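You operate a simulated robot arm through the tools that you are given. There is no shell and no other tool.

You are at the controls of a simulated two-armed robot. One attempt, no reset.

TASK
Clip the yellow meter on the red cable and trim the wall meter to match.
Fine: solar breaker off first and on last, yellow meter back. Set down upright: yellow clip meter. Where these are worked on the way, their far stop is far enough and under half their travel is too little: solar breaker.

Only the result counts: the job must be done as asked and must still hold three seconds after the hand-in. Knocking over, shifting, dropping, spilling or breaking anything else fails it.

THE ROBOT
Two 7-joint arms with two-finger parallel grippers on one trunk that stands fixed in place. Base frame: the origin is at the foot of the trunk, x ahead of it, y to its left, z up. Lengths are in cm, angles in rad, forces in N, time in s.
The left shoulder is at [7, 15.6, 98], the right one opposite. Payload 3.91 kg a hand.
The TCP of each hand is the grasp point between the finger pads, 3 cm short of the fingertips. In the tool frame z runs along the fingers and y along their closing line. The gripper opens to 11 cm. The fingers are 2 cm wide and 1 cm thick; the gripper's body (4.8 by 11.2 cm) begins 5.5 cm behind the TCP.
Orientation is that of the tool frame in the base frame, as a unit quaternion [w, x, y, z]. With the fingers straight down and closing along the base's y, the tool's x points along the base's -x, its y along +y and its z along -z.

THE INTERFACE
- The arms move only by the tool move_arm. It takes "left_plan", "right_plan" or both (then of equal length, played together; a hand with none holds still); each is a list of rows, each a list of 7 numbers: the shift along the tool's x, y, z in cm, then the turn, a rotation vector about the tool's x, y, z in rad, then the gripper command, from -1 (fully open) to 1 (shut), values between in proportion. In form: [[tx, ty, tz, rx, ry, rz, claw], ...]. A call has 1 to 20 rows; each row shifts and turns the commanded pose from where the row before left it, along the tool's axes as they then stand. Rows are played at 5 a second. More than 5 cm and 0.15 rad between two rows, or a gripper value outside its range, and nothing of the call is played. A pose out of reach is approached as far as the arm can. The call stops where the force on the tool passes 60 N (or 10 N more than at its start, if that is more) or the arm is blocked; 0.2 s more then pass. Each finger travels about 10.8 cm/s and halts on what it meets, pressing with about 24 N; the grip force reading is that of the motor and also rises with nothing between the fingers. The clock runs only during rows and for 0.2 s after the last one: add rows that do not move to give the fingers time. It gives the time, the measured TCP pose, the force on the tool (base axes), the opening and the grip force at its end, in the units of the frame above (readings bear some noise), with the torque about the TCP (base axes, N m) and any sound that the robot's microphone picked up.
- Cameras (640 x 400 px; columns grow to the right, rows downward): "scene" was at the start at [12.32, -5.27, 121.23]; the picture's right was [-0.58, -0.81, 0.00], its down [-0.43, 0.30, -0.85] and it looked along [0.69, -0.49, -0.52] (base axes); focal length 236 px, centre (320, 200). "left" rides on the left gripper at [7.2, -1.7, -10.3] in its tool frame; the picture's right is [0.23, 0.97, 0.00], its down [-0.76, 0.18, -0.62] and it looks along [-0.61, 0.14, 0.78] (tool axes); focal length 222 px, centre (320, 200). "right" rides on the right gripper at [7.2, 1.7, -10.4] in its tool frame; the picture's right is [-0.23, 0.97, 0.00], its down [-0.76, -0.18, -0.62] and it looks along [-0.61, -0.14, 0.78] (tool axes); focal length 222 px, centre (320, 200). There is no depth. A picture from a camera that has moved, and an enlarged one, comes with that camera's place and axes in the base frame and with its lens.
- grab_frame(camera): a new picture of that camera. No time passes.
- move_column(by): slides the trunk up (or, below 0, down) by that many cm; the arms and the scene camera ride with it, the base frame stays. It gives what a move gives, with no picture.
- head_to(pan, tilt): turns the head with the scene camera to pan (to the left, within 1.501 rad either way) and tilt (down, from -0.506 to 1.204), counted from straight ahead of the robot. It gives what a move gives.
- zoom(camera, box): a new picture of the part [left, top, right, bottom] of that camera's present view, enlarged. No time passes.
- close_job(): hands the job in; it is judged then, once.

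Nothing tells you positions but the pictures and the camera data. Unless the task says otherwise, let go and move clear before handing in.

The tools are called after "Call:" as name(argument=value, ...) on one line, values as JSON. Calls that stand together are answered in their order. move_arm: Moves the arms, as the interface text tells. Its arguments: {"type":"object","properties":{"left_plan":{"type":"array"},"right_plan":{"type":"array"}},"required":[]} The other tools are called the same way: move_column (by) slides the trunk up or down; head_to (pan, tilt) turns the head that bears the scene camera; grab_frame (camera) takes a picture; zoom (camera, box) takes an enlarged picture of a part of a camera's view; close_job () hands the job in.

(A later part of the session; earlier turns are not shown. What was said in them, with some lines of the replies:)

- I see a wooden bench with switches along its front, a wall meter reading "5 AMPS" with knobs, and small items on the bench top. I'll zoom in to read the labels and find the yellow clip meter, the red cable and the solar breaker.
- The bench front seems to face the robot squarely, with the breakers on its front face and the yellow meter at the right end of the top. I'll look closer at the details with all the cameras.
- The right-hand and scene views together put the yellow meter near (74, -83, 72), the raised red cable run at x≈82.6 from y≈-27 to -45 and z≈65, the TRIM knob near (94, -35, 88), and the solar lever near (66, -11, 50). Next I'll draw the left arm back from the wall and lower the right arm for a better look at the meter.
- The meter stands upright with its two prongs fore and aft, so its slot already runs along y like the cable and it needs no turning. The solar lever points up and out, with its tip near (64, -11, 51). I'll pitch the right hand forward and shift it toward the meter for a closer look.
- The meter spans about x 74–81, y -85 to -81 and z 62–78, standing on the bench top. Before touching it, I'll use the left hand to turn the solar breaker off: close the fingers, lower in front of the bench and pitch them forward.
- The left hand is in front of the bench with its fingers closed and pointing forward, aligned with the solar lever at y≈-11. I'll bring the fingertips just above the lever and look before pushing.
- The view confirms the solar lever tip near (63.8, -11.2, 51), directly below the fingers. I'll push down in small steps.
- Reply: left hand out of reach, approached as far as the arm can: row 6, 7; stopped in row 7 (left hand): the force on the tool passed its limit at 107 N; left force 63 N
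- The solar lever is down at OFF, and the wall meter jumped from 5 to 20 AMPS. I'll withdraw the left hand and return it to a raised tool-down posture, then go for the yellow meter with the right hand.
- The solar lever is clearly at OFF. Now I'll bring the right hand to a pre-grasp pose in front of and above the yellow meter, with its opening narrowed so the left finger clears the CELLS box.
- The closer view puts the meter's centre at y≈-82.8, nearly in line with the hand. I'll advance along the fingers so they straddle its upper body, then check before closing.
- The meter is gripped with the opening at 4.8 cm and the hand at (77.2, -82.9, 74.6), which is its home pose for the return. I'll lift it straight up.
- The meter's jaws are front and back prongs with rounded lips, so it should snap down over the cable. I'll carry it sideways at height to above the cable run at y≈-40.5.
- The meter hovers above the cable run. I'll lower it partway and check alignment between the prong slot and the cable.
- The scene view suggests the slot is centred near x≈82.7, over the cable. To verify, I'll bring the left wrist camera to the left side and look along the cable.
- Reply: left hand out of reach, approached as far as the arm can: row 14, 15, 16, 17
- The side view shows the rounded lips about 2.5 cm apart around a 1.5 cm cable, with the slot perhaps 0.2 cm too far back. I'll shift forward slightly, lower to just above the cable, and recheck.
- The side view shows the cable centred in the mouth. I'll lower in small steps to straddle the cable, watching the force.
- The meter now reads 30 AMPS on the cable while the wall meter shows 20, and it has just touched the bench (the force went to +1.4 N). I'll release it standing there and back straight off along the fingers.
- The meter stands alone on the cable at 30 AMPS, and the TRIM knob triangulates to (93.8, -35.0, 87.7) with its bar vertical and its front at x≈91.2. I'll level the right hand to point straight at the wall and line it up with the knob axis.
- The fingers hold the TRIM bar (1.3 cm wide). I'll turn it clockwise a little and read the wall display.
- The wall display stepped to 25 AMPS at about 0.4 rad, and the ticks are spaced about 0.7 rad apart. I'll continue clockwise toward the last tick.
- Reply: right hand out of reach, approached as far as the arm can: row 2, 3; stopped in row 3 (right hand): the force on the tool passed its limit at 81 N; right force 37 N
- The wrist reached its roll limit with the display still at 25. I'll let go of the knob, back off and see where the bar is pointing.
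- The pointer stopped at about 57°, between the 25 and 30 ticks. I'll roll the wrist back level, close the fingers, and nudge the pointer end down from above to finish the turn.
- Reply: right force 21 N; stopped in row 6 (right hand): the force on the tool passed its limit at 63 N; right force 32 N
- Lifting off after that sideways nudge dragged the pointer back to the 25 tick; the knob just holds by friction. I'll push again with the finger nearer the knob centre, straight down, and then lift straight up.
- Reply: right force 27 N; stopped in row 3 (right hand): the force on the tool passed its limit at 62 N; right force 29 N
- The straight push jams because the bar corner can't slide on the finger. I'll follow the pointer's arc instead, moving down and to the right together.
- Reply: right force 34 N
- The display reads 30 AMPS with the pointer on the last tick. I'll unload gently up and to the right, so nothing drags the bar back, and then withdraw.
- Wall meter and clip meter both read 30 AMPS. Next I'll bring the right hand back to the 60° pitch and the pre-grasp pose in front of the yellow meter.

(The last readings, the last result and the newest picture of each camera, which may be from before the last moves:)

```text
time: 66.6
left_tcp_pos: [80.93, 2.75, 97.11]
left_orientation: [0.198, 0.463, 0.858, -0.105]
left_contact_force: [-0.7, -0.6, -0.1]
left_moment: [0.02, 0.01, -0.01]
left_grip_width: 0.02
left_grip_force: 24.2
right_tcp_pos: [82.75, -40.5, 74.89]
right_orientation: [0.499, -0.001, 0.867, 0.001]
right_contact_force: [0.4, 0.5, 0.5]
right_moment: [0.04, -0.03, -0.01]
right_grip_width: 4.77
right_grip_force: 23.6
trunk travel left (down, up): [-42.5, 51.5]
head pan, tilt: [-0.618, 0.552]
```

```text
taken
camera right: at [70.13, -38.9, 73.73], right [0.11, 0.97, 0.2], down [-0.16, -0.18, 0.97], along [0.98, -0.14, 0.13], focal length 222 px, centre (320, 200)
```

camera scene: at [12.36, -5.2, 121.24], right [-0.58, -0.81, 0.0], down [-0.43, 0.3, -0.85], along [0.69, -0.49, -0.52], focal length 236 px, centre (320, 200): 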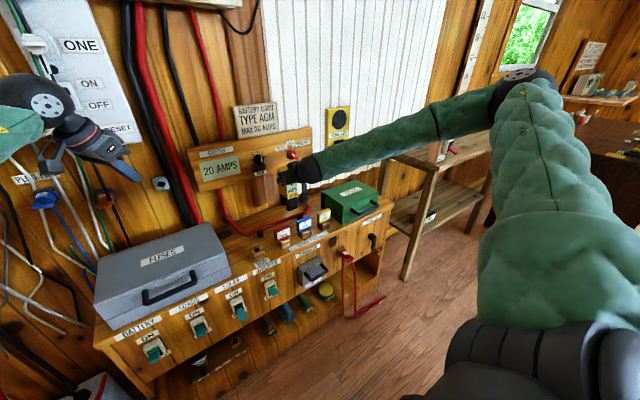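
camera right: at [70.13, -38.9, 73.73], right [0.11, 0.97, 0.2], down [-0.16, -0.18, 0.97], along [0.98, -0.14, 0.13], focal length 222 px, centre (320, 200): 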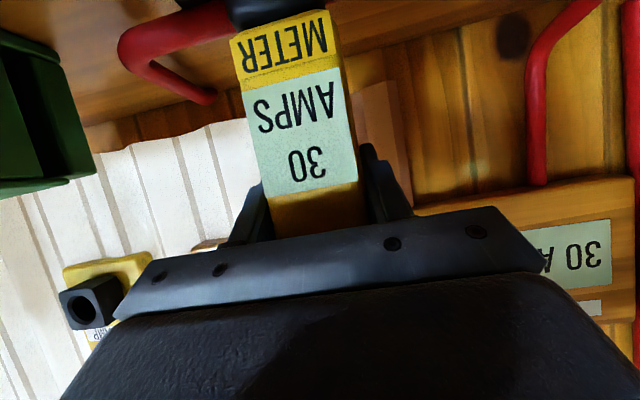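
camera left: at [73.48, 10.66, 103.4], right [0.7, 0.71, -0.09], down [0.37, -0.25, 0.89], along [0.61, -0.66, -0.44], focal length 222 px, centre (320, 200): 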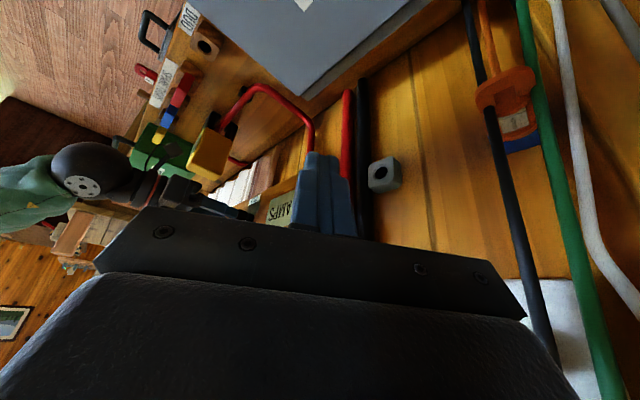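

The meter is gripped again. I'll lift it straight up off the cable.

Call:
move_arm(right_plan=[[-0.433, 0, -0.25, 0, 0, 0, 1], [-0.866, 0, -0.5, 0, 0, 0, 1], [-0.866, 0, -0.5, 0, 0, 0, 1], [-0.866, 0, -0.5, 0, 0, 0, 1], [-1.732, 0, -1.0, 0, 0, 0, 1], [-1.732, 0, -1.0, 0, 0, 0, 1], [-1.732, 0, -1.0, 0, 0, 0, 1], [-1.732, 0, -1.0, 0, 0, 0, 1], [-1.732, 0, -1.0, 0, 0, 0, 1], [-0.433, 0, -0.25, 0, 0, 0, 1], [0, 0, 0, 0, 0, 0, 1]])

Call:
zoom(camera="scene", box=[200, 110, 360, 230])

Call:
grab_frame(camera="right")

```text
time: 69.0
left_tcp_pos: [80.89, 2.69, 97.23]
left_orientation: [0.198, 0.462, 0.858, -0.104]
left_contact_force: [-0.3, 0.8, 1.2]
left_moment: [0.0, 0.02, 0.0]
left_grip_width: 0.01
left_grip_force: 23.9
right_tcp_pos: [82.64, -40.53, 88.82]
right_orientation: [0.499, -0.001, 0.866, 0.001]
right_contact_force: [-0.1, 0.0, -2.8]
right_moment: [-0.03, 0.0, 0.02]
right_grip_width: 4.75
right_grip_force: 24.2
trunk travel left (down, up): [-42.5, 51.5]
head pan, tilt: [-0.618, 0.552]
```

```text
3.33 times, centred on (280, 170) of scene
camera zoom: at [12.35, -5.25, 121.23], right [-0.58, -0.82, 0.0], down [-0.43, 0.3, -0.85], along [0.69, -0.49, -0.52], focal length 785 px, centre (453, 300)
```

zoom: 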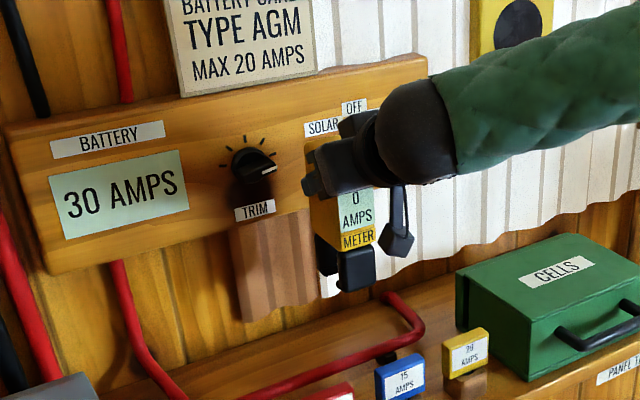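

```text
taken
camera right: at [70.05, -38.87, 87.7], right [0.11, 0.97, 0.2], down [-0.16, -0.18, 0.97], along [0.98, -0.14, 0.13], focal length 222 px, centre (320, 200)
```

right: 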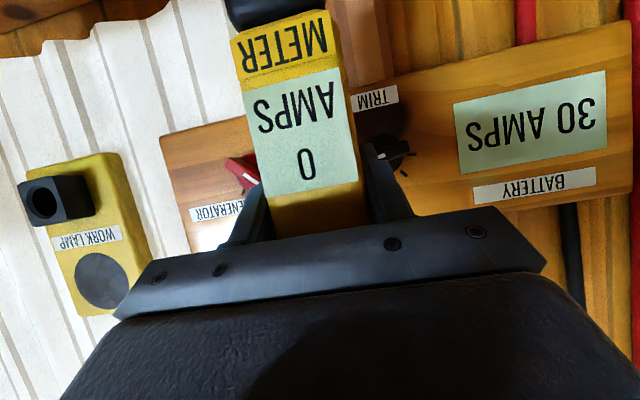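

Call:
move_arm(right_plan=[[0.1, -2.0, -0.18, 0, 0, 0, 1], [0.233, -3.7, -0.404, 0, 0, 0, 1], [0.233, -3.7, -0.404, 0, 0, 0, 1], [0.233, -3.7, -0.404, 0, 0, 0, 1], [0.233, -3.7, -0.404, 0, 0, 0, 1], [0.233, -3.7, -0.404, 0, 0, 0, 1], [0.233, -3.7, -0.404, 0, 0, 0, 1], [0.233, -3.7, -0.404, 0, 0, 0, 1], [0.233, -3.7, -0.404, 0, 0, 0, 1], [0.233, -3.7, -0.404, 0, 0, 0, 1], [0.233, -3.7, -0.404, 0, 0, 0, 1], [0.233, -3.3, -0.404, 0, 0, 0, 1], [0, 0, 0, 0, 0, 0, 1], [0, 0, 0, 0, 0, 0, 1]])

Call:
zoom(camera="scene", box=[340, 120, 440, 220])

```text
time: 72.0
left_tcp_pos: [80.86, 2.64, 97.14]
left_orientation: [0.197, 0.463, 0.858, -0.104]
left_contact_force: [-0.2, -0.9, 0.4]
left_moment: [-0.01, 0.0, 0.0]
left_grip_width: 0.02
left_grip_force: 24.4
right_tcp_pos: [77.73, -83.14, 89.05]
right_orientation: [0.499, -0.001, 0.866, 0.0]
right_contact_force: [-0.2, 0.1, -3.4]
right_moment: [0.01, 0.04, -0.01]
right_grip_width: 4.79
right_grip_force: 23.7
trunk travel left (down, up): [-42.5, 51.5]
head pan, tilt: [-0.618, 0.552]
```

```text
4.00 times, centred on (390, 170) of scene
camera zoom: at [12.34, -5.27, 121.22], right [-0.58, -0.81, 0.0], down [-0.43, 0.3, -0.85], along [0.69, -0.49, -0.52], focal length 942 px, centre (40, 320)
```

zoom: 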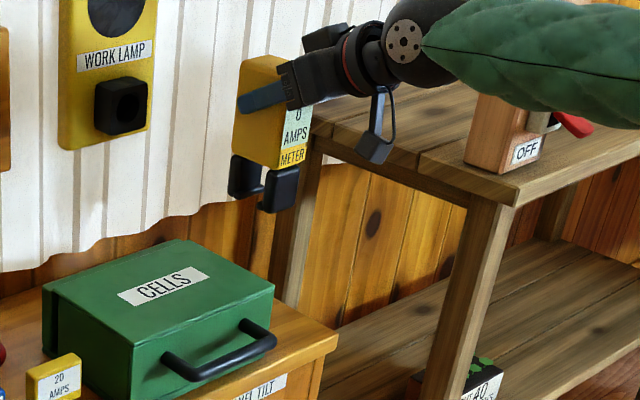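

Call:
grab_frame(camera="scene")

Call:
grab_frame(camera="right")

```text
taken
camera scene: at [12.34, -5.27, 121.22], right [-0.58, -0.81, 0.0], down [-0.43, 0.3, -0.85], along [0.69, -0.49, -0.52], focal length 236 px, centre (320, 200)
```

scene: 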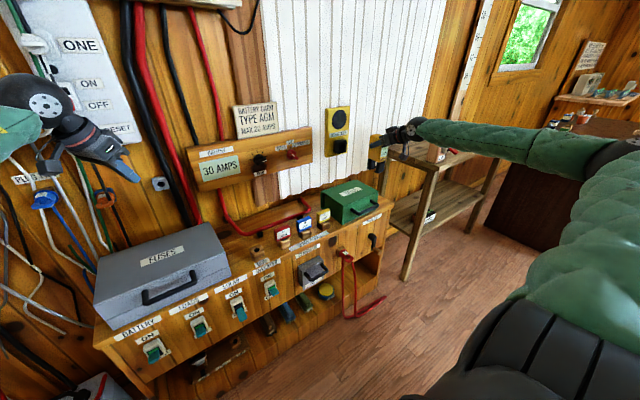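

```text
taken
camera right: at [65.14, -81.38, 87.97], right [0.11, 0.97, 0.2], down [-0.16, -0.18, 0.97], along [0.98, -0.14, 0.13], focal length 222 px, centre (320, 200)
```

right: 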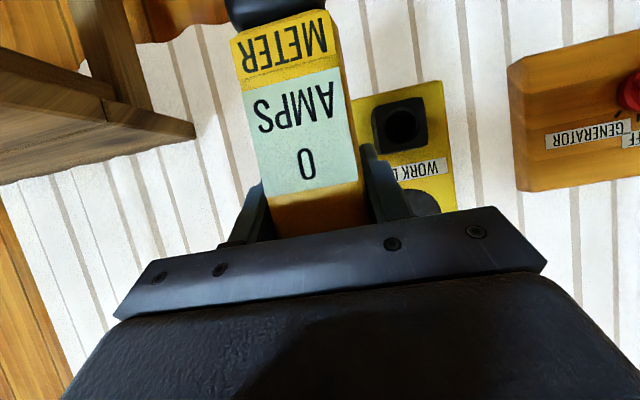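

Call:
move_arm(right_plan=[[0.2, 0.3, -0.35, 0, 0, 0, 1], [1.732, 0, 1.0, 0, 0, 0, 1], [1.732, 0, 1.0, 0, 0, 0, 1], [1.732, 0, 1.0, 0, 0, 0, 1], [1.732, 0, 1.0, 0, 0, 0, 1], [1.732, 0, 1.0, 0, 0, 0, 1], [1.732, 0, 1.0, 0, 0, 0, 1], [0, 0, 0, 0, 0, 0, 1]])

Call:
grab_frame(camera="right")

Call:
zoom(camera="scene", box=[340, 140, 440, 215])

```text
time: 73.8
left_tcp_pos: [80.93, 2.6, 97.28]
left_orientation: [0.198, 0.462, 0.858, -0.104]
left_contact_force: [-0.3, 0.3, -0.2]
left_moment: [-0.01, 0.0, 0.0]
left_grip_width: 0.0
left_grip_force: 23.9
right_tcp_pos: [77.11, -82.76, 76.65]
right_orientation: [0.499, -0.001, 0.867, 0.001]
right_contact_force: [-0.1, -0.1, -2.1]
right_moment: [0.0, 0.02, 0.0]
right_grip_width: 4.81
right_grip_force: 24.2
trunk travel left (down, up): [-42.5, 51.5]
head pan, tilt: [-0.618, 0.552]
```

```text
taken
camera right: at [64.59, -81.07, 75.63], right [0.11, 0.97, 0.2], down [-0.16, -0.18, 0.97], along [0.98, -0.14, 0.13], focal length 222 px, centre (320, 200)
```

right: 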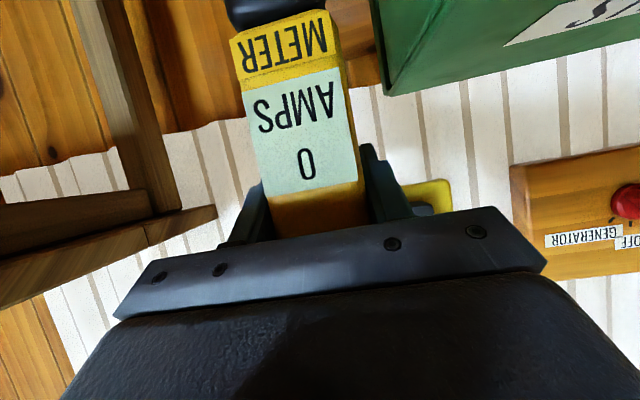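

```text
5.33 times, centred on (390, 178) of scene
camera zoom: at [12.33, -5.27, 121.23], right [-0.58, -0.82, 0.0], down [-0.43, 0.3, -0.85], along [0.69, -0.49, -0.52], focal length 1257 px, centre (-53, 320)
```

zoom: 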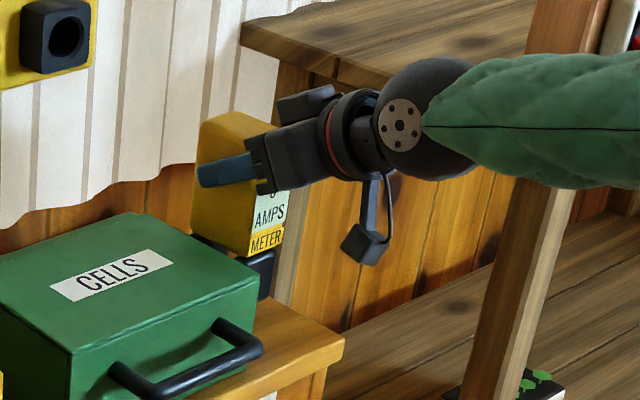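

Call:
move_arm(right_plan=[[0.26, 0, 0.15, 0, 0, 0, 1], [0.26, 0, 0.15, 0, 0, 0, 1], [0.26, 0, 0.15, 0, 0, 0, 1], [0.26, 0, 0.15, 0, 0, 0, 1], [0.26, 0, 0.15, 0, 0, 0, 1], [0, 0, 0, 0, 0, 0, 1]])

```text
time: 75.2
left_tcp_pos: [80.95, 2.77, 97.2]
left_orientation: [0.198, 0.462, 0.858, -0.104]
left_contact_force: [-0.2, -0.2, 0.5]
left_moment: [0.03, -0.01, -0.02]
left_grip_width: 0.0
left_grip_force: 24.1
right_tcp_pos: [77.03, -82.67, 75.31]
right_orientation: [0.5, 0.0, 0.866, 0.0]
right_contact_force: [0.1, 0.5, -2.2]
right_moment: [-0.01, 0.03, -0.01]
right_grip_width: 4.77
right_grip_force: 24.1
trunk travel left (down, up): [-42.5, 51.5]
head pan, tilt: [-0.618, 0.552]
```

Call:
move_arm(right_plan=[[0.13, -0.1, 0.16, 0, 0, 0, 1], [0.11, 0, 0.16, 0, 0, 0, 1], [0.087, 0, 0.05, 0, 0, 0, 1], [0.087, 0, 0.05, 0, 0, 0, 1], [0, 0, 0, 0, 0, 0, 1]])

```text
time: 76.4
left_tcp_pos: [80.84, 2.68, 97.14]
left_orientation: [0.199, 0.462, 0.858, -0.104]
left_contact_force: [0.2, 0.6, -0.4]
left_moment: [0.01, -0.01, 0.01]
left_grip_width: 0.0
left_grip_force: 24.3
right_tcp_pos: [77.14, -82.86, 74.86]
right_orientation: [0.499, -0.001, 0.866, 0.0]
right_contact_force: [-1.4, -2.9, 8.2]
right_moment: [-0.1, 0.16, -0.02]
right_grip_width: 4.8
right_grip_force: 23.7
trunk travel left (down, up): [-42.5, 51.5]
head pan, tilt: [-0.618, 0.552]
```

The meter is back on the bench at its home spot with light contact. I'll open the fingers and back straight off.

Call:
move_arm(right_plan=[[-0.06, 0, -0.03, 0, 0, 0, 1], [0, 0, 0, 0, 0, 0, 0.0], [0, 0, 0, 0, 0, 0, -0.36], [0, 0, 0, 0, 0, 0, -0.36], [0, 0, 0, 0, 0, 0, -0.36], [0, 0, -2, 0, 0, 0, -0.36], [0, 0, -3, 0, 0, 0, -0.36], [0, 0, -3, 0, 0, 0, -0.36], [0, 0, -3, 0, 0, 0, -0.36], [0, 0, -3, 0, 0, 0, -0.36], [0, 0, 0, 0, 0, 0, -0.36]])

Call:
grab_frame(camera="right")

Call:
zoom(camera="scene", box=[340, 140, 440, 215])

```text
time: 78.8
left_tcp_pos: [80.99, 2.63, 97.21]
left_orientation: [0.198, 0.462, 0.858, -0.103]
left_contact_force: [1.0, 0.7, -0.3]
left_moment: [-0.02, 0.04, 0.04]
left_grip_width: 0.0
left_grip_force: 23.5
right_tcp_pos: [65.12, -82.88, 81.87]
right_orientation: [0.499, -0.001, 0.867, 0.001]
right_contact_force: [-0.4, 0.6, 0.2]
right_moment: [0.03, -0.03, -0.03]
right_grip_width: 7.47
right_grip_force: 0.0
trunk travel left (down, up): [-42.5, 51.5]
head pan, tilt: [-0.618, 0.552]
```

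```text
taken
camera right: at [52.58, -81.01, 80.73], right [0.11, 0.97, 0.2], down [-0.16, -0.18, 0.97], along [0.98, -0.14, 0.13], focal length 222 px, centre (320, 200)
```

right: 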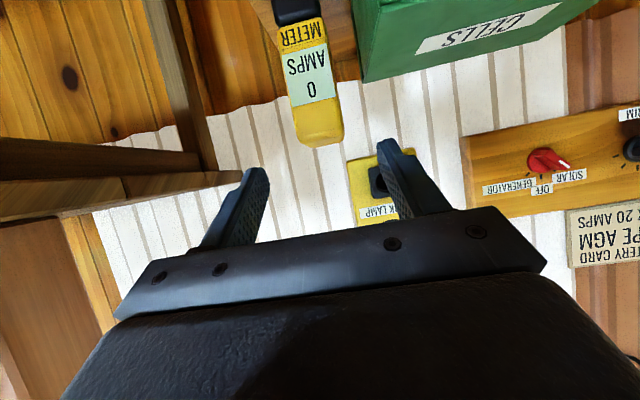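

```text
5.33 times, centred on (390, 178) of scene
camera zoom: at [12.33, -5.27, 121.22], right [-0.58, -0.82, 0.0], down [-0.43, 0.3, -0.85], along [0.69, -0.49, -0.52], focal length 1257 px, centre (-53, 320)
```

zoom: 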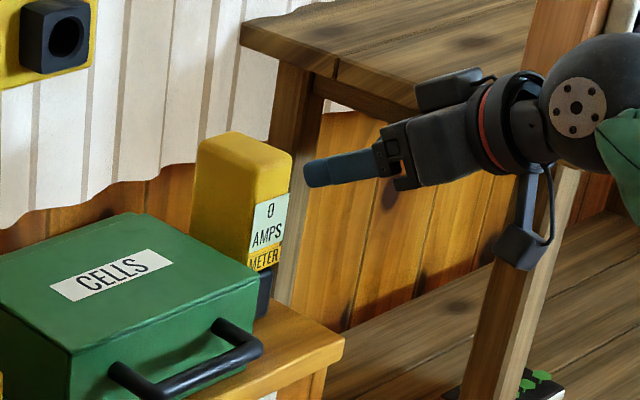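

The yellow meter stands upright exactly where it started. Now I'll retract both hands so I can lower the trunk for the breaker.

Call:
move_arm(left_plan=[[0, 0, 0, -0.0273, 0.052, -0.1213, 1], [0, 0, 0, -0.0273, 0.052, -0.1213, 1], [0, 0, 0, -0.0273, 0.052, -0.1213, 1], [0, 0, 0, -0.0273, 0.052, -0.1213, 1], [0, 0, 0, -0.0273, 0.052, -0.1213, 1], [0, 0, 0, -0.0273, 0.052, -0.1213, 1], [0, 0, 0, -0.0273, 0.052, -0.1213, 1], [0, 0, 0, -0.0273, 0.052, -0.1213, 1], [4, 0, 0, 0, 0, 0, 1], [4, 0, 0, 0, 0, 0, 1], [4, 0, 0, 0, 0, 0, 1], [4, 0, 0, 0, 0, 0, 1], [4, 0, 0, 0, 0, 0, 1], [4, 0, 0, 0, 0, 0, 1], [0, 0, 0, 0, 0, 0, 1]], right_plan=[[-0.92, 1.0, -3.42, 0, 0, 0, -0.36], [-0.92, 2.8, -3.42, 0, 0, 0, -0.36], [-0.92, 2.8, -3.42, 0, 0, 0, -0.36], [-0.92, 2.8, -3.42, 0, 0, 0, -0.36], [-0.92, 2.8, -3.42, 0, 0, 0, -0.36], [-0.92, 2.8, -3.42, 0, 0, 0, -0.36], [0, 0, 0, 0, 0, 0, -0.36], [0, 0, 0, 0, 0, 0, -0.36], [0, 0, 0, 0, 0, 0, -0.36], [0, 0, 0, 0, 0, 0, -0.36], [0, 0, 0, 0, 0, 0, -0.36], [0, 0, 0, 0, 0, 0, -0.36], [0, 0, 0, 0, 0, 0, -0.36], [0, 0, 0, 0, 0, 0, -0.36], [0, 0, 0, 0, 0, 0, -0.36]])

Call:
grab_frame(camera="scene")

Call:
grab_frame(camera="left")

```text
time: 82.0
left_tcp_pos: [56.89, 2.8, 96.87]
left_orientation: [0.0, 0.0, 1.0, 0.0]
left_contact_force: [0.5, -0.6, -0.6]
left_moment: [-0.04, 0.01, -0.02]
left_grip_width: 0.01
left_grip_force: 23.9
right_tcp_pos: [50.37, -67.62, 96.71]
right_orientation: [0.5, -0.001, 0.866, 0.0]
right_contact_force: [0.6, -0.4, 1.0]
right_moment: [-0.04, 0.01, 0.03]
right_grip_width: 7.48
right_grip_force: 0.0
trunk travel left (down, up): [-42.5, 51.5]
head pan, tilt: [-0.618, 0.552]
```

```text
taken
camera scene: at [12.32, -5.26, 121.23], right [-0.58, -0.82, 0.0], down [-0.43, 0.3, -0.85], along [0.69, -0.49, -0.52], focal length 236 px, centre (320, 200)
```

scene: 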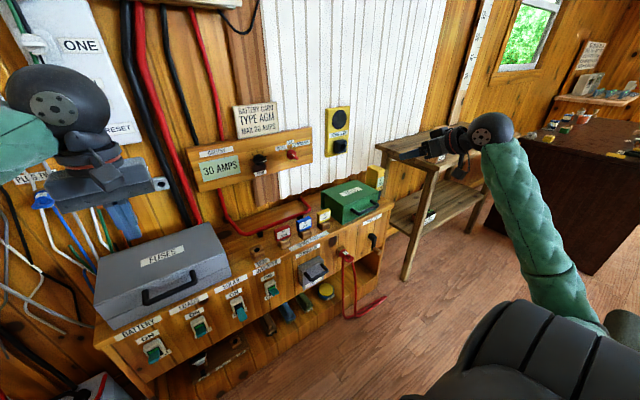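

```text
taken
camera left: at [49.67, 1.04, 107.37], right [-0.23, 0.97, 0.0], down [0.76, 0.18, 0.62], along [0.61, 0.14, -0.78], focal length 222 px, centre (320, 200)
```

left: 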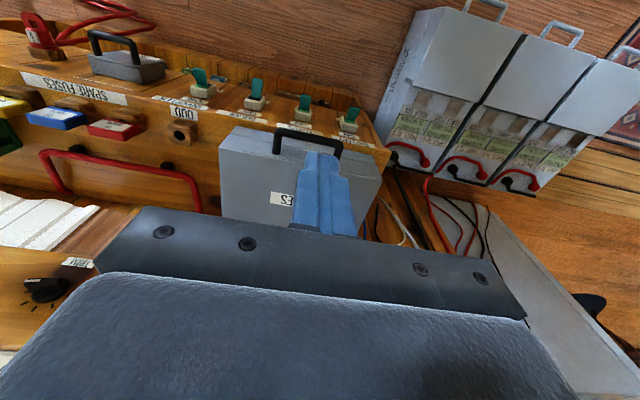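

Call:
head_to(pan=0.45, tilt=0.75)

Call:
grab_frame(camera="scene")

```text
time: 83.3
left_tcp_pos: [56.93, 2.77, 97.01]
left_orientation: [0.0, 0.0, 1.0, 0.001]
left_contact_force: [-0.4, 0.1, -0.6]
left_moment: [0.0, 0.03, -0.03]
left_grip_width: 0.02
left_grip_force: 23.7
right_tcp_pos: [50.3, -67.66, 96.79]
right_orientation: [0.5, -0.001, 0.866, 0.001]
right_contact_force: [-0.4, -0.5, -0.6]
right_moment: [-0.04, -0.01, 0.0]
right_grip_width: 7.49
right_grip_force: 0.0
trunk travel left (down, up): [-42.5, 51.5]
head pan, tilt: [0.45, 0.75]
```

```text
taken
camera scene: at [12.46, 3.54, 119.51], right [0.43, -0.9, 0.0], down [-0.61, -0.3, -0.73], along [0.66, 0.32, -0.68], focal length 236 px, centre (320, 200)
```

scene: 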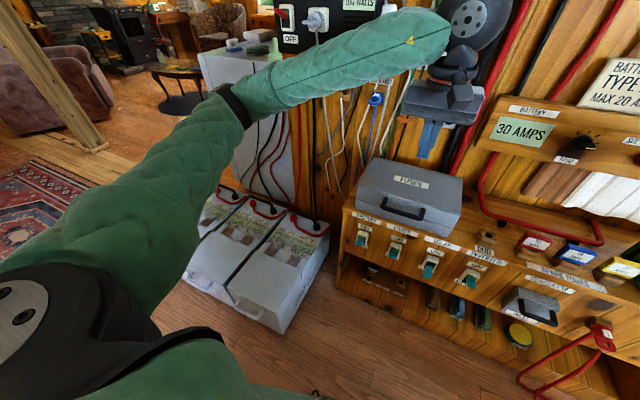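

The left arm's elbow is well above the batteries, so lowering is safe. I'll drop the trunk 20 cm.

Call:
move_column(by=-20)

Call:
grab_frame(camera="scene")

Call:
grab_frame(camera="left")

Call:
grab_frame(camera="right")

```text
time: 85.5
left_tcp_pos: [56.81, 2.83, 77.02]
left_orientation: [0.0, 0.0, 1.0, 0.0]
left_contact_force: [0.3, 0.2, 1.2]
left_moment: [-0.02, 0.0, 0.01]
left_grip_width: 0.0
left_grip_force: 24.1
right_tcp_pos: [50.2, -67.57, 76.68]
right_orientation: [0.5, -0.001, 0.866, 0.001]
right_contact_force: [0.4, -0.4, 0.2]
right_moment: [-0.05, -0.01, 0.01]
right_grip_width: 7.51
right_grip_force: 0.1
trunk travel left (down, up): [-22.5, 71.5]
head pan, tilt: [0.45, 0.75]
```

```text
taken
camera scene: at [12.44, 3.55, 99.52], right [0.44, -0.9, 0.0], down [-0.61, -0.3, -0.73], along [0.66, 0.32, -0.68], focal length 236 px, centre (320, 200)
```

scene: 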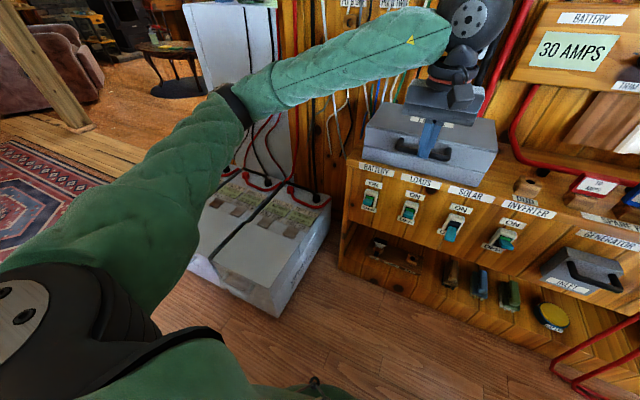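

```text
taken
camera left: at [49.68, 1.04, 87.4], right [-0.23, 0.97, 0.0], down [0.76, 0.18, 0.62], along [0.61, 0.14, -0.78], focal length 222 px, centre (320, 200)
```

left: 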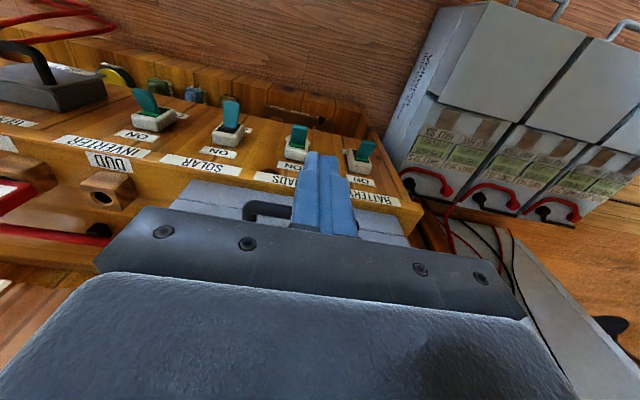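

```text
taken
camera right: at [37.66, -65.95, 75.65], right [0.11, 0.97, 0.2], down [-0.16, -0.18, 0.97], along [0.98, -0.14, 0.13], focal length 222 px, centre (320, 200)
```

right: 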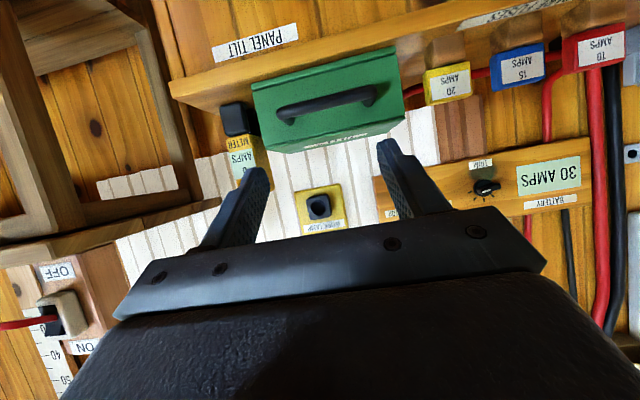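

The trunk is down and both hands are clear. I'll take the left hand down in front of the bench below the solar lever and pitch the closed fingers forward.

Call:
move_arm(left_plan=[[0.31, -1.56, 3.78, 0, 0, 0, 1], [0.31, -1.56, 3.78, 0, 0, 0, 1], [0.31, -1.56, 3.78, 0, 0, 0, 1], [0.31, -1.56, 3.78, 0, 0, 0, 1], [0.31, -1.56, 3.78, 0, 0, 0, 1], [0.31, -1.56, 3.78, 0, 0, 0, 1], [0.31, -1.56, 3.78, 0, 0, 0, 1], [0.31, -1.56, 3.78, 0, 0, 0, 1], [0.31, -1.56, 3.78, 0, 0, 0, 1], [0, 0, 0, 0, -0.14, 0, 1], [0, 0, 0, 0, -0.14, 0, 1], [0, 0, 0, 0, -0.14, 0, 1], [0, 0, 0, 0, -0.14, 0, 1], [0, 0, 0, 0, -0.14, 0, 1], [0, 0, 0, 0, -0.14, 0, 1], [0, 0, 0, 0, -0.14, 0, 1], [0, 0, 0, 0, -0.14, 0, 1], [0, 0, 0, 0, -0.14, 0, 1], [0, 0, 0, 0, -0.14, 0, 1], [0, 0, 0, 0, 0, 0, 1]])

Call:
grab_frame(camera="left")

Call:
grab_frame(camera="scene")

```text
time: 89.7
left_tcp_pos: [53.99, -11.18, 42.84]
left_orientation: [0.645, 0.0, 0.764, 0.0]
left_contact_force: [-0.9, -0.5, -0.8]
left_moment: [-0.01, 0.02, -0.03]
left_grip_width: 0.01
left_grip_force: 24.2
right_tcp_pos: [50.29, -67.68, 76.64]
right_orientation: [0.5, -0.001, 0.866, 0.001]
right_contact_force: [0.4, -0.5, -0.3]
right_moment: [0.01, 0.0, 0.0]
right_grip_width: 7.48
right_grip_force: 0.1
trunk travel left (down, up): [-22.5, 71.5]
head pan, tilt: [0.45, 0.75]
```

```text
taken
camera left: at [42.7, -12.98, 37.62], right [-0.04, 0.97, -0.22], down [-0.49, 0.18, 0.86], along [0.87, 0.14, 0.47], focal length 222 px, centre (320, 200)
```

left: 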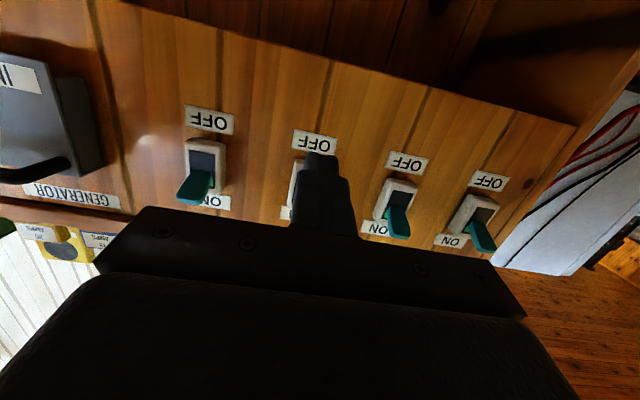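

```text
taken
camera scene: at [12.42, 3.51, 99.51], right [0.44, -0.9, 0.0], down [-0.61, -0.3, -0.73], along [0.66, 0.32, -0.68], focal length 236 px, centre (320, 200)
```

scene: 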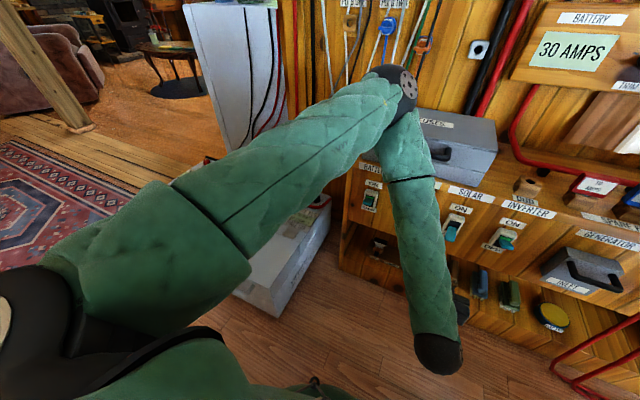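

Call:
move_arm(left_plan=[[-0.476, 0, 2.79, 0, 0, 0, 1], [-0.476, 0, 2.79, 0, 0, 0, 1], [-0.476, 0, 2.79, 0, 0, 0, 1], [0, 0, 0, 0, 0, 0, 1]])

Call:
grab_frame(camera="left")

Call:
zoom(camera="scene", box=[400, 160, 540, 300])

```text
time: 90.7
left_tcp_pos: [62.59, -11.3, 42.84]
left_orientation: [0.644, 0.0, 0.765, 0.0]
left_contact_force: [0.2, 0.7, 0.6]
left_moment: [0.0, 0.0, -0.01]
left_grip_width: 0.01
left_grip_force: 23.8
right_tcp_pos: [50.12, -67.65, 76.67]
right_orientation: [0.499, -0.002, 0.867, 0.001]
right_contact_force: [0.2, 0.0, -0.4]
right_moment: [-0.02, 0.02, 0.0]
right_grip_width: 7.46
right_grip_force: 0.1
trunk travel left (down, up): [-22.5, 71.5]
head pan, tilt: [0.45, 0.75]
```

```text
taken
camera left: at [51.16, -13.0, 37.49], right [-0.04, 0.97, -0.22], down [-0.48, 0.18, 0.86], along [0.87, 0.14, 0.46], focal length 222 px, centre (320, 200)
```

left: 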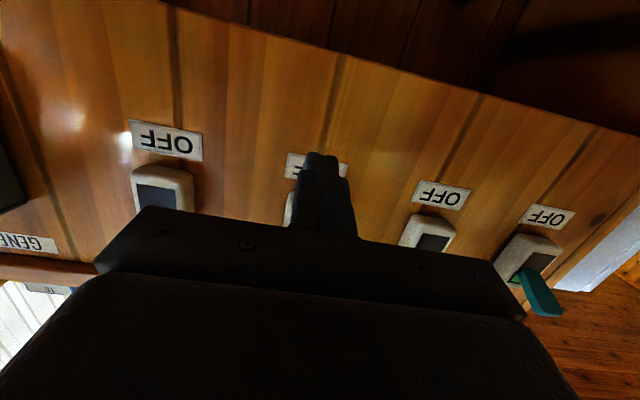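

```text
2.86 times, centred on (470, 230) of scene
camera zoom: at [12.45, 3.53, 99.51], right [0.44, -0.9, 0.0], down [-0.61, -0.3, -0.73], along [0.66, 0.32, -0.68], focal length 673 px, centre (-109, 114)
```

zoom: 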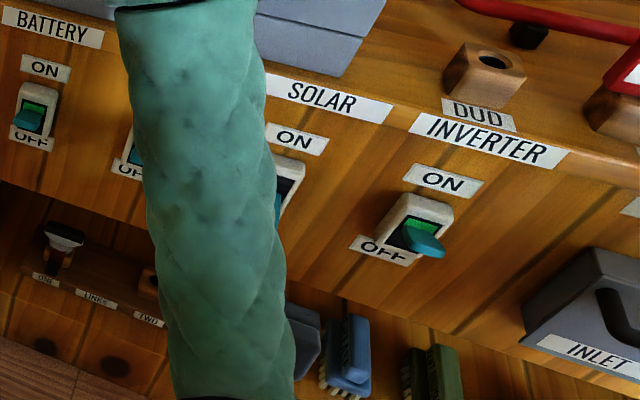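

Call:
move_arm(left_plan=[[-0.986, 0.1, -0.168, 0, 0, 0, 1], [-0.986, 0, -0.168, 0, 0, 0, 1], [-0.986, 0, -0.168, 0, 0, 0, 1], [-0.986, 0, -0.168, 0, 0, 0, 1], [-0.986, 0, -0.168, 0, 0, 0, 1], [0, 0, 0, 0, 0, 0, 1]])

Call:
grab_frame(camera="left")

Call:
zoom(camera="scene", box=[400, 160, 540, 300])

```text
time: 92.1
left_tcp_pos: [62.6, -11.15, 47.93]
left_orientation: [0.644, 0.0, 0.765, 0.0]
left_contact_force: [-7.9, 1.2, -1.0]
left_moment: [0.02, -0.11, 0.01]
left_grip_width: 0.0
left_grip_force: 24.2
right_tcp_pos: [50.11, -67.68, 76.66]
right_orientation: [0.499, -0.001, 0.866, 0.0]
right_contact_force: [0.4, 0.7, 0.6]
right_moment: [-0.04, -0.01, -0.02]
right_grip_width: 7.48
right_grip_force: 0.0
trunk travel left (down, up): [-22.5, 71.5]
head pan, tilt: [0.45, 0.75]
```

```text
taken
camera left: at [51.14, -12.87, 42.58], right [-0.04, 0.97, -0.22], down [-0.48, 0.18, 0.86], along [0.87, 0.14, 0.46], focal length 222 px, centre (320, 200)
```

left: 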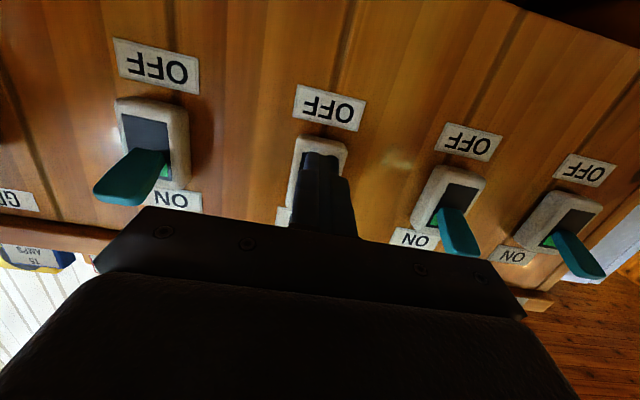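

```text
2.86 times, centred on (470, 230) of scene
camera zoom: at [12.42, 3.54, 99.51], right [0.44, -0.9, 0.0], down [-0.61, -0.3, -0.73], along [0.66, 0.32, -0.68], focal length 673 px, centre (-109, 114)
```

zoom: 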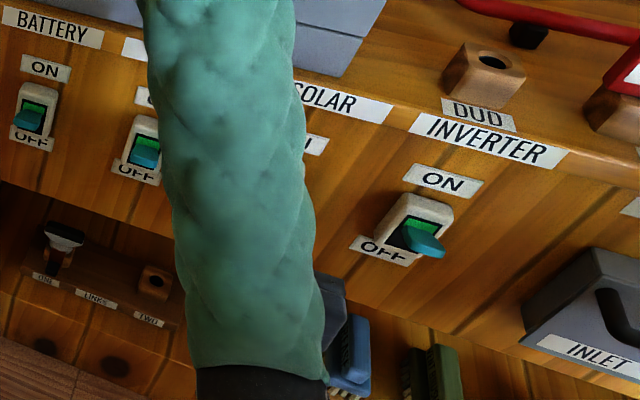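

Call:
move_arm(left_plan=[[-0.493, 0, -0.084, 0, 0, 0, 1], [-0.493, 0, -0.084, 0, 0, 0, 1], [-0.493, 0, -0.084, 0, 0, 0, 1], [-0.493, 0, -0.084, 0, 0, 0, 1], [0, 0, 0, 0, 0, 0, 1]])

Call:
grab_frame(camera="left")

Call:
zoom(camera="scene", box=[480, 0, 640, 120])

```text
time: 93.3
left_tcp_pos: [62.65, -11.02, 49.64]
left_orientation: [0.641, 0.0, 0.768, 0.002]
left_contact_force: [-3.0, 4.8, -44.4]
left_moment: [0.07, 1.37, 0.3]
left_grip_width: 0.0
left_grip_force: 24.1
right_tcp_pos: [50.38, -67.64, 76.54]
right_orientation: [0.5, -0.001, 0.866, 0.001]
right_contact_force: [-0.4, -0.2, -0.7]
right_moment: [0.0, 0.0, -0.01]
right_grip_width: 7.49
right_grip_force: 0.0
trunk travel left (down, up): [-22.5, 71.5]
head pan, tilt: [0.45, 0.75]
```

```text
taken
camera left: at [51.21, -12.74, 44.33], right [-0.04, 0.97, -0.22], down [-0.48, 0.18, 0.86], along [0.88, 0.14, 0.46], focal length 222 px, centre (320, 200)
```

left: 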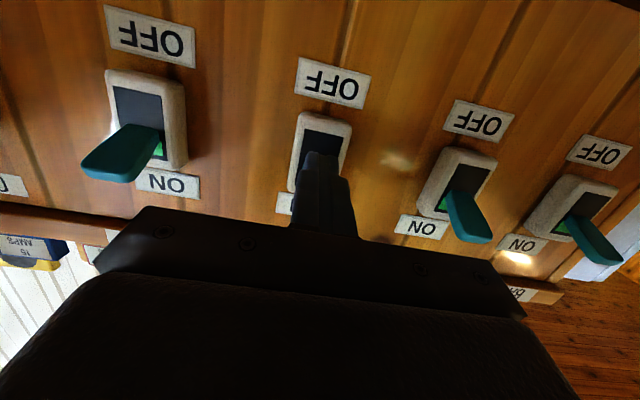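

```text
3.33 times, centred on (560, 60) of scene
camera zoom: at [12.66, 3.52, 99.42], right [0.44, -0.9, 0.0], down [-0.62, -0.3, -0.73], along [0.66, 0.32, -0.68], focal length 785 px, centre (-480, 667)
```

zoom: 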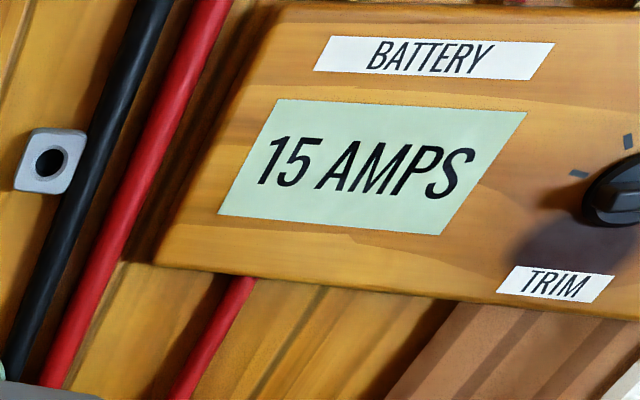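

The wall display dropped to 15 AMPS and the force rose at the upper stop, so the solar breaker is on again. I'll lower off the lever, withdraw, and check everything.

Call:
move_arm(left_plan=[[0.493, 0, 0.084, 0, 0, 0, 1], [0.986, 0, 0.168, 0, 0, 0, 1], [0.986, 0, 0.168, 0, 0, 0, 1], [0.986, 0, 0.168, 0, 0, 0, 1], [0.5, 0, -2.96, 0, 0, 0, 1], [0.5, 0, -2.96, 0, 0, 0, 1], [0.5, 0, -2.96, 0, 0, 0, 1], [0, 0, 0, 0, 0, 0, 1]])

Call:
grab_frame(camera="left")

Call:
grab_frame(camera="scene")

```text
time: 95.1
left_tcp_pos: [53.69, -11.2, 46.66]
left_orientation: [0.644, 0.001, 0.765, -0.001]
left_contact_force: [-0.2, -0.8, -0.1]
left_moment: [-0.03, 0.02, 0.0]
left_grip_width: 0.01
left_grip_force: 24.2
right_tcp_pos: [50.33, -67.65, 76.61]
right_orientation: [0.499, -0.001, 0.867, 0.0]
right_contact_force: [0.1, -0.9, -0.6]
right_moment: [0.0, -0.01, 0.0]
right_grip_width: 7.47
right_grip_force: 0.1
trunk travel left (down, up): [-22.5, 71.5]
head pan, tilt: [0.45, 0.75]
```

```text
taken
camera left: at [42.28, -12.87, 41.2], right [-0.04, 0.97, -0.22], down [-0.48, 0.18, 0.86], along [0.87, 0.14, 0.46], focal length 222 px, centre (320, 200)
```

left: 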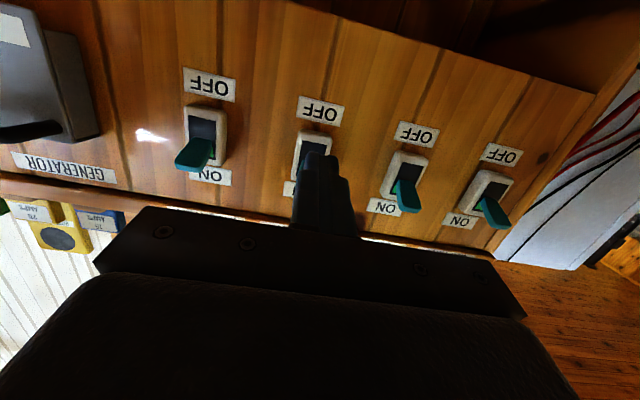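

```text
taken
camera scene: at [12.44, 3.52, 99.51], right [0.44, -0.9, 0.0], down [-0.61, -0.3, -0.73], along [0.66, 0.32, -0.68], focal length 236 px, centre (320, 200)
```

scene: 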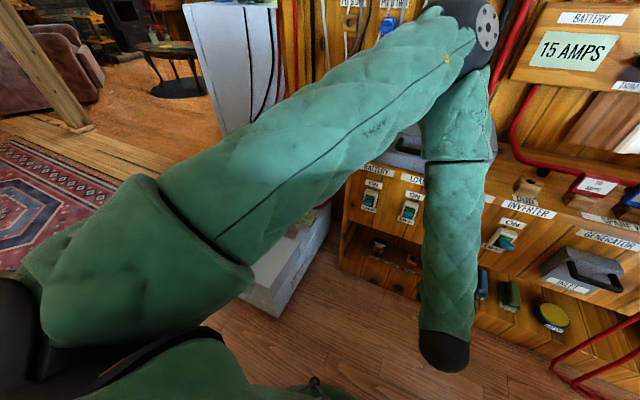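

Call:
move_arm(left_plan=[[0, 0, 0, 0, 0.14, 0, 1], [0, 0, 0, 0, 0.14, 0, 1], [0, 0, 0, 0, 0.14, 0, 1], [0, 0, 0, 0, 0.14, 0, 1], [0, 0, 0, 0, 0.14, 0, 1], [0, 0, 0, 0, 0.14, 0, 1], [0, 0, 0, 0, 0.14, 0, 1], [0, 0, 0, 0, 0.14, 0, 1], [0, 0, 0, 0, 0.14, 0, 1], [0, 0, 0, 0, 0.14, 0, 1], [0, 1.8, -3.8, 0, 0, 0, 1], [0, 1.8, -3.8, 0, 0, 0, 1], [0, 1.8, -3.8, 0, 0, 0, 1], [0, 1.8, -3.8, 0, 0, 0, 1], [0, 1.8, -3.8, 0, 0, 0, 1], [0, 1.8, -3.8, 0, 0, 0, 1], [0, 1.8, -3.8, 0, 0, 0, 1], [0, 1.8, -3.8, 0, 0, 0, 1], [0, 0, 0, 0, 0, 0, 1]])

Call:
move_column(by=20)

Call:
head_to(pan=-0.618, tilt=0.552)

Call:
grab_frame(camera="scene")

Call:
zoom(camera="scene", box=[90, 260, 290, 385])

Call:
zoom(camera="scene", box=[180, 110, 400, 248])

```text
time: 99.1
left_tcp_pos: [53.74, 3.39, 76.89]
left_orientation: [0.0, 0.001, 1.0, 0.0]
left_contact_force: [-0.5, 0.8, 0.2]
left_moment: [-0.03, -0.04, -0.01]
left_grip_width: 0.0
left_grip_force: 23.9
right_tcp_pos: [50.33, -67.52, 76.71]
right_orientation: [0.499, -0.001, 0.866, 0.001]
right_contact_force: [-1.1, -0.7, -0.1]
right_moment: [0.01, 0.01, 0.05]
right_grip_width: 7.48
right_grip_force: 0.0
trunk travel left (down, up): [-22.5, 71.5]
head pan, tilt: [0.45, 0.75]
```

```text
time: 101.2
left_tcp_pos: [53.8, 3.42, 96.89]
left_orientation: [0.0, -0.001, 1.0, 0.0]
left_contact_force: [1.0, -1.1, -0.6]
left_moment: [-0.02, 0.0, 0.0]
left_grip_width: 0.0
left_grip_force: 24.2
right_tcp_pos: [50.34, -67.73, 96.71]
right_orientation: [0.499, -0.001, 0.867, 0.001]
right_contact_force: [-0.2, 0.3, 0.5]
right_moment: [0.02, -0.01, 0.02]
right_grip_width: 7.46
right_grip_force: 0.0
trunk travel left (down, up): [-42.5, 51.5]
head pan, tilt: [0.45, 0.75]
```

```text
time: 102.6
left_tcp_pos: [53.89, 3.4, 96.95]
left_orientation: [0.0, 0.0, 1.0, 0.0]
left_contact_force: [0.0, 0.1, -1.2]
left_moment: [-0.02, 0.01, -0.01]
left_grip_width: 0.0
left_grip_force: 24.0
right_tcp_pos: [50.21, -67.62, 96.75]
right_orientation: [0.499, -0.001, 0.867, 0.001]
right_contact_force: [-0.3, -0.6, 0.5]
right_moment: [0.0, -0.01, -0.03]
right_grip_width: 7.49
right_grip_force: 0.0
trunk travel left (down, up): [-42.5, 51.5]
head pan, tilt: [-0.618, 0.552]
```

```text
taken
camera scene: at [12.32, -5.26, 121.23], right [-0.58, -0.82, 0.0], down [-0.43, 0.3, -0.85], along [0.69, -0.49, -0.52], focal length 236 px, centre (320, 200)
```

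scene: 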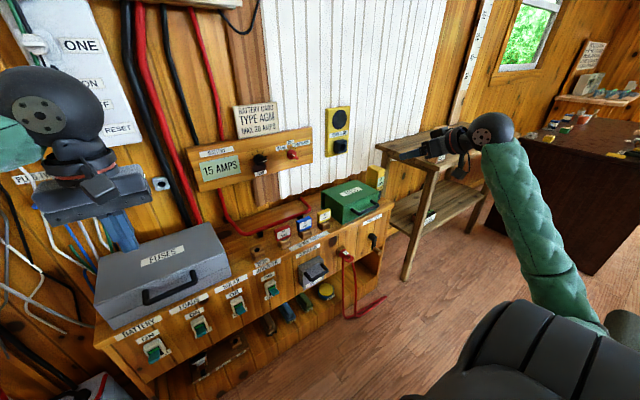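

```text
3.20 times, centred on (190, 322) of scene
camera zoom: at [12.32, -5.26, 121.23], right [-0.58, -0.82, 0.0], down [-0.43, 0.3, -0.85], along [0.69, -0.49, -0.52], focal length 754 px, centre (736, -192)
```

zoom: 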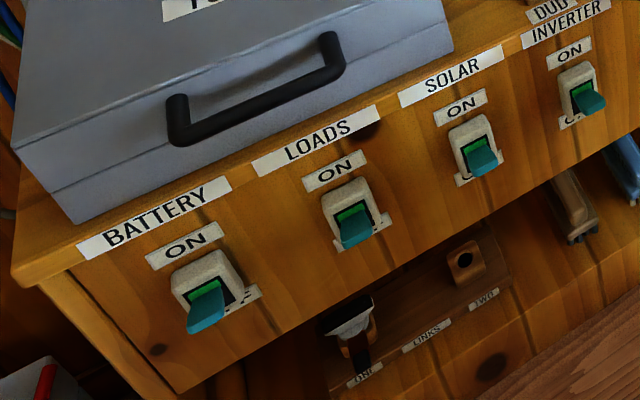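

```text
2.90 times, centred on (290, 179) of scene
camera zoom: at [12.32, -5.26, 121.23], right [-0.58, -0.82, 0.0], down [-0.43, 0.3, -0.85], along [0.69, -0.49, -0.52], focal length 683 px, centre (407, 261)
```

zoom: 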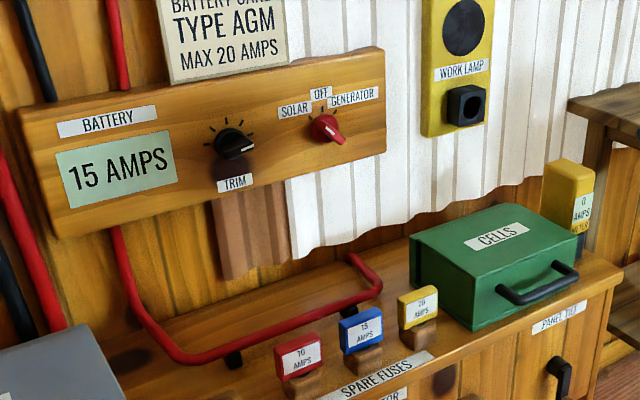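

Call:
zoom(camera="scene", box=[240, 130, 320, 180])

Call:
zoom(camera="scene", box=[350, 150, 430, 200])

Call:
zoom(camera="scene", box=[220, 270, 300, 320])

```text
8.00 times, centred on (280, 155) of scene
camera zoom: at [12.32, -5.26, 121.23], right [-0.58, -0.82, 0.0], down [-0.43, 0.3, -0.85], along [0.69, -0.49, -0.52], focal length 1885 px, centre (640, 560)
```

zoom: 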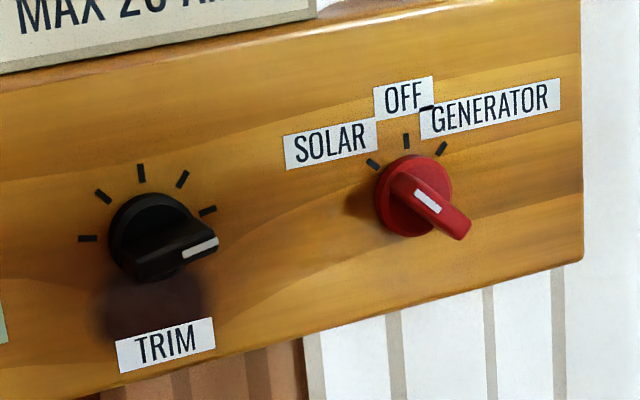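

```text
8.00 times, centred on (390, 175) of scene
camera zoom: at [12.32, -5.26, 121.23], right [-0.58, -0.82, 0.0], down [-0.43, 0.3, -0.85], along [0.69, -0.49, -0.52], focal length 1885 px, centre (-240, 400)
```

zoom: 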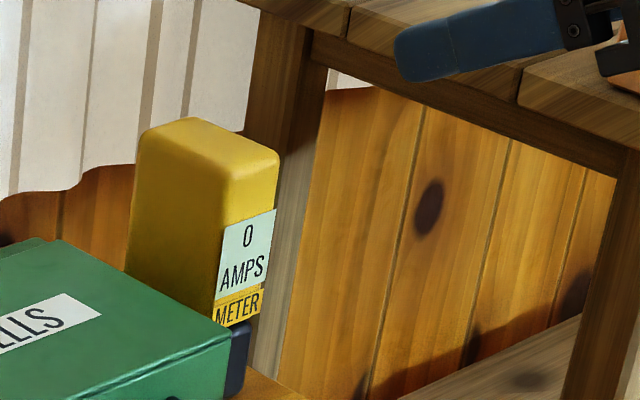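

```text
8.00 times, centred on (260, 295) of scene
camera zoom: at [12.32, -5.26, 121.23], right [-0.58, -0.82, 0.0], down [-0.43, 0.3, -0.85], along [0.69, -0.49, -0.52], focal length 1885 px, centre (800, -560)
```

zoom: 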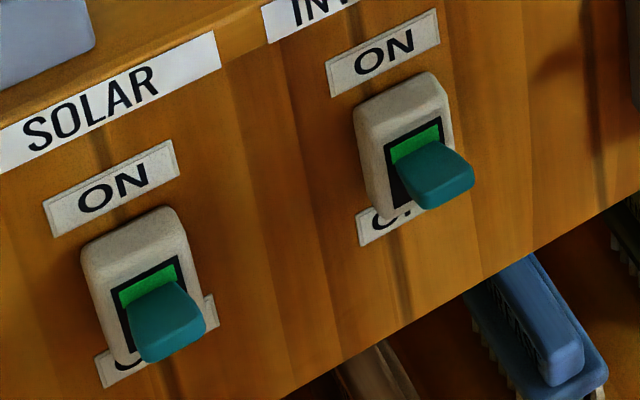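

The final check shows the solar breaker at ON, the yellow meter upright in its original place, and TRIM on the last tick, where the wall meter read 30 against 30 on the clip meter. The source selector is untouched and both hands are clear, so I'm handing the job in.

Call:
close_job()

```text
The job is handed in.
```

The job is handed in. The wall meter was trimmed to 30 AMPS, matching the yellow clip meter on the red cable, and the hand-in gave no verdict.

- **Solar breaker:** I turned it off before touching anything else and back on last. It now sits at ON like its neighbours.
- **Clip meter:** It read 30 AMPS on the cable while the wall meter showed 20.
- **Trim knob:** I turned it clockwise to its last tick, which brought the wall meter to 30. The turn took several tries: the right wrist reached its limit partway, so I pushed the pointer the rest of the way with a fingertip.
- **After solar came back on:** The wall meter reads 15 AMPS. That is the same 15 AMP drop as between the first readings, 20 with solar off and 5 with it on. I did not clip the meter on again to check the match with solar on.
- **Yellow meter:** It stands upright back in its original spot and reads 0.
- **Other items:** Everything else looked unmoved in the last pictures, and both hands are clear.
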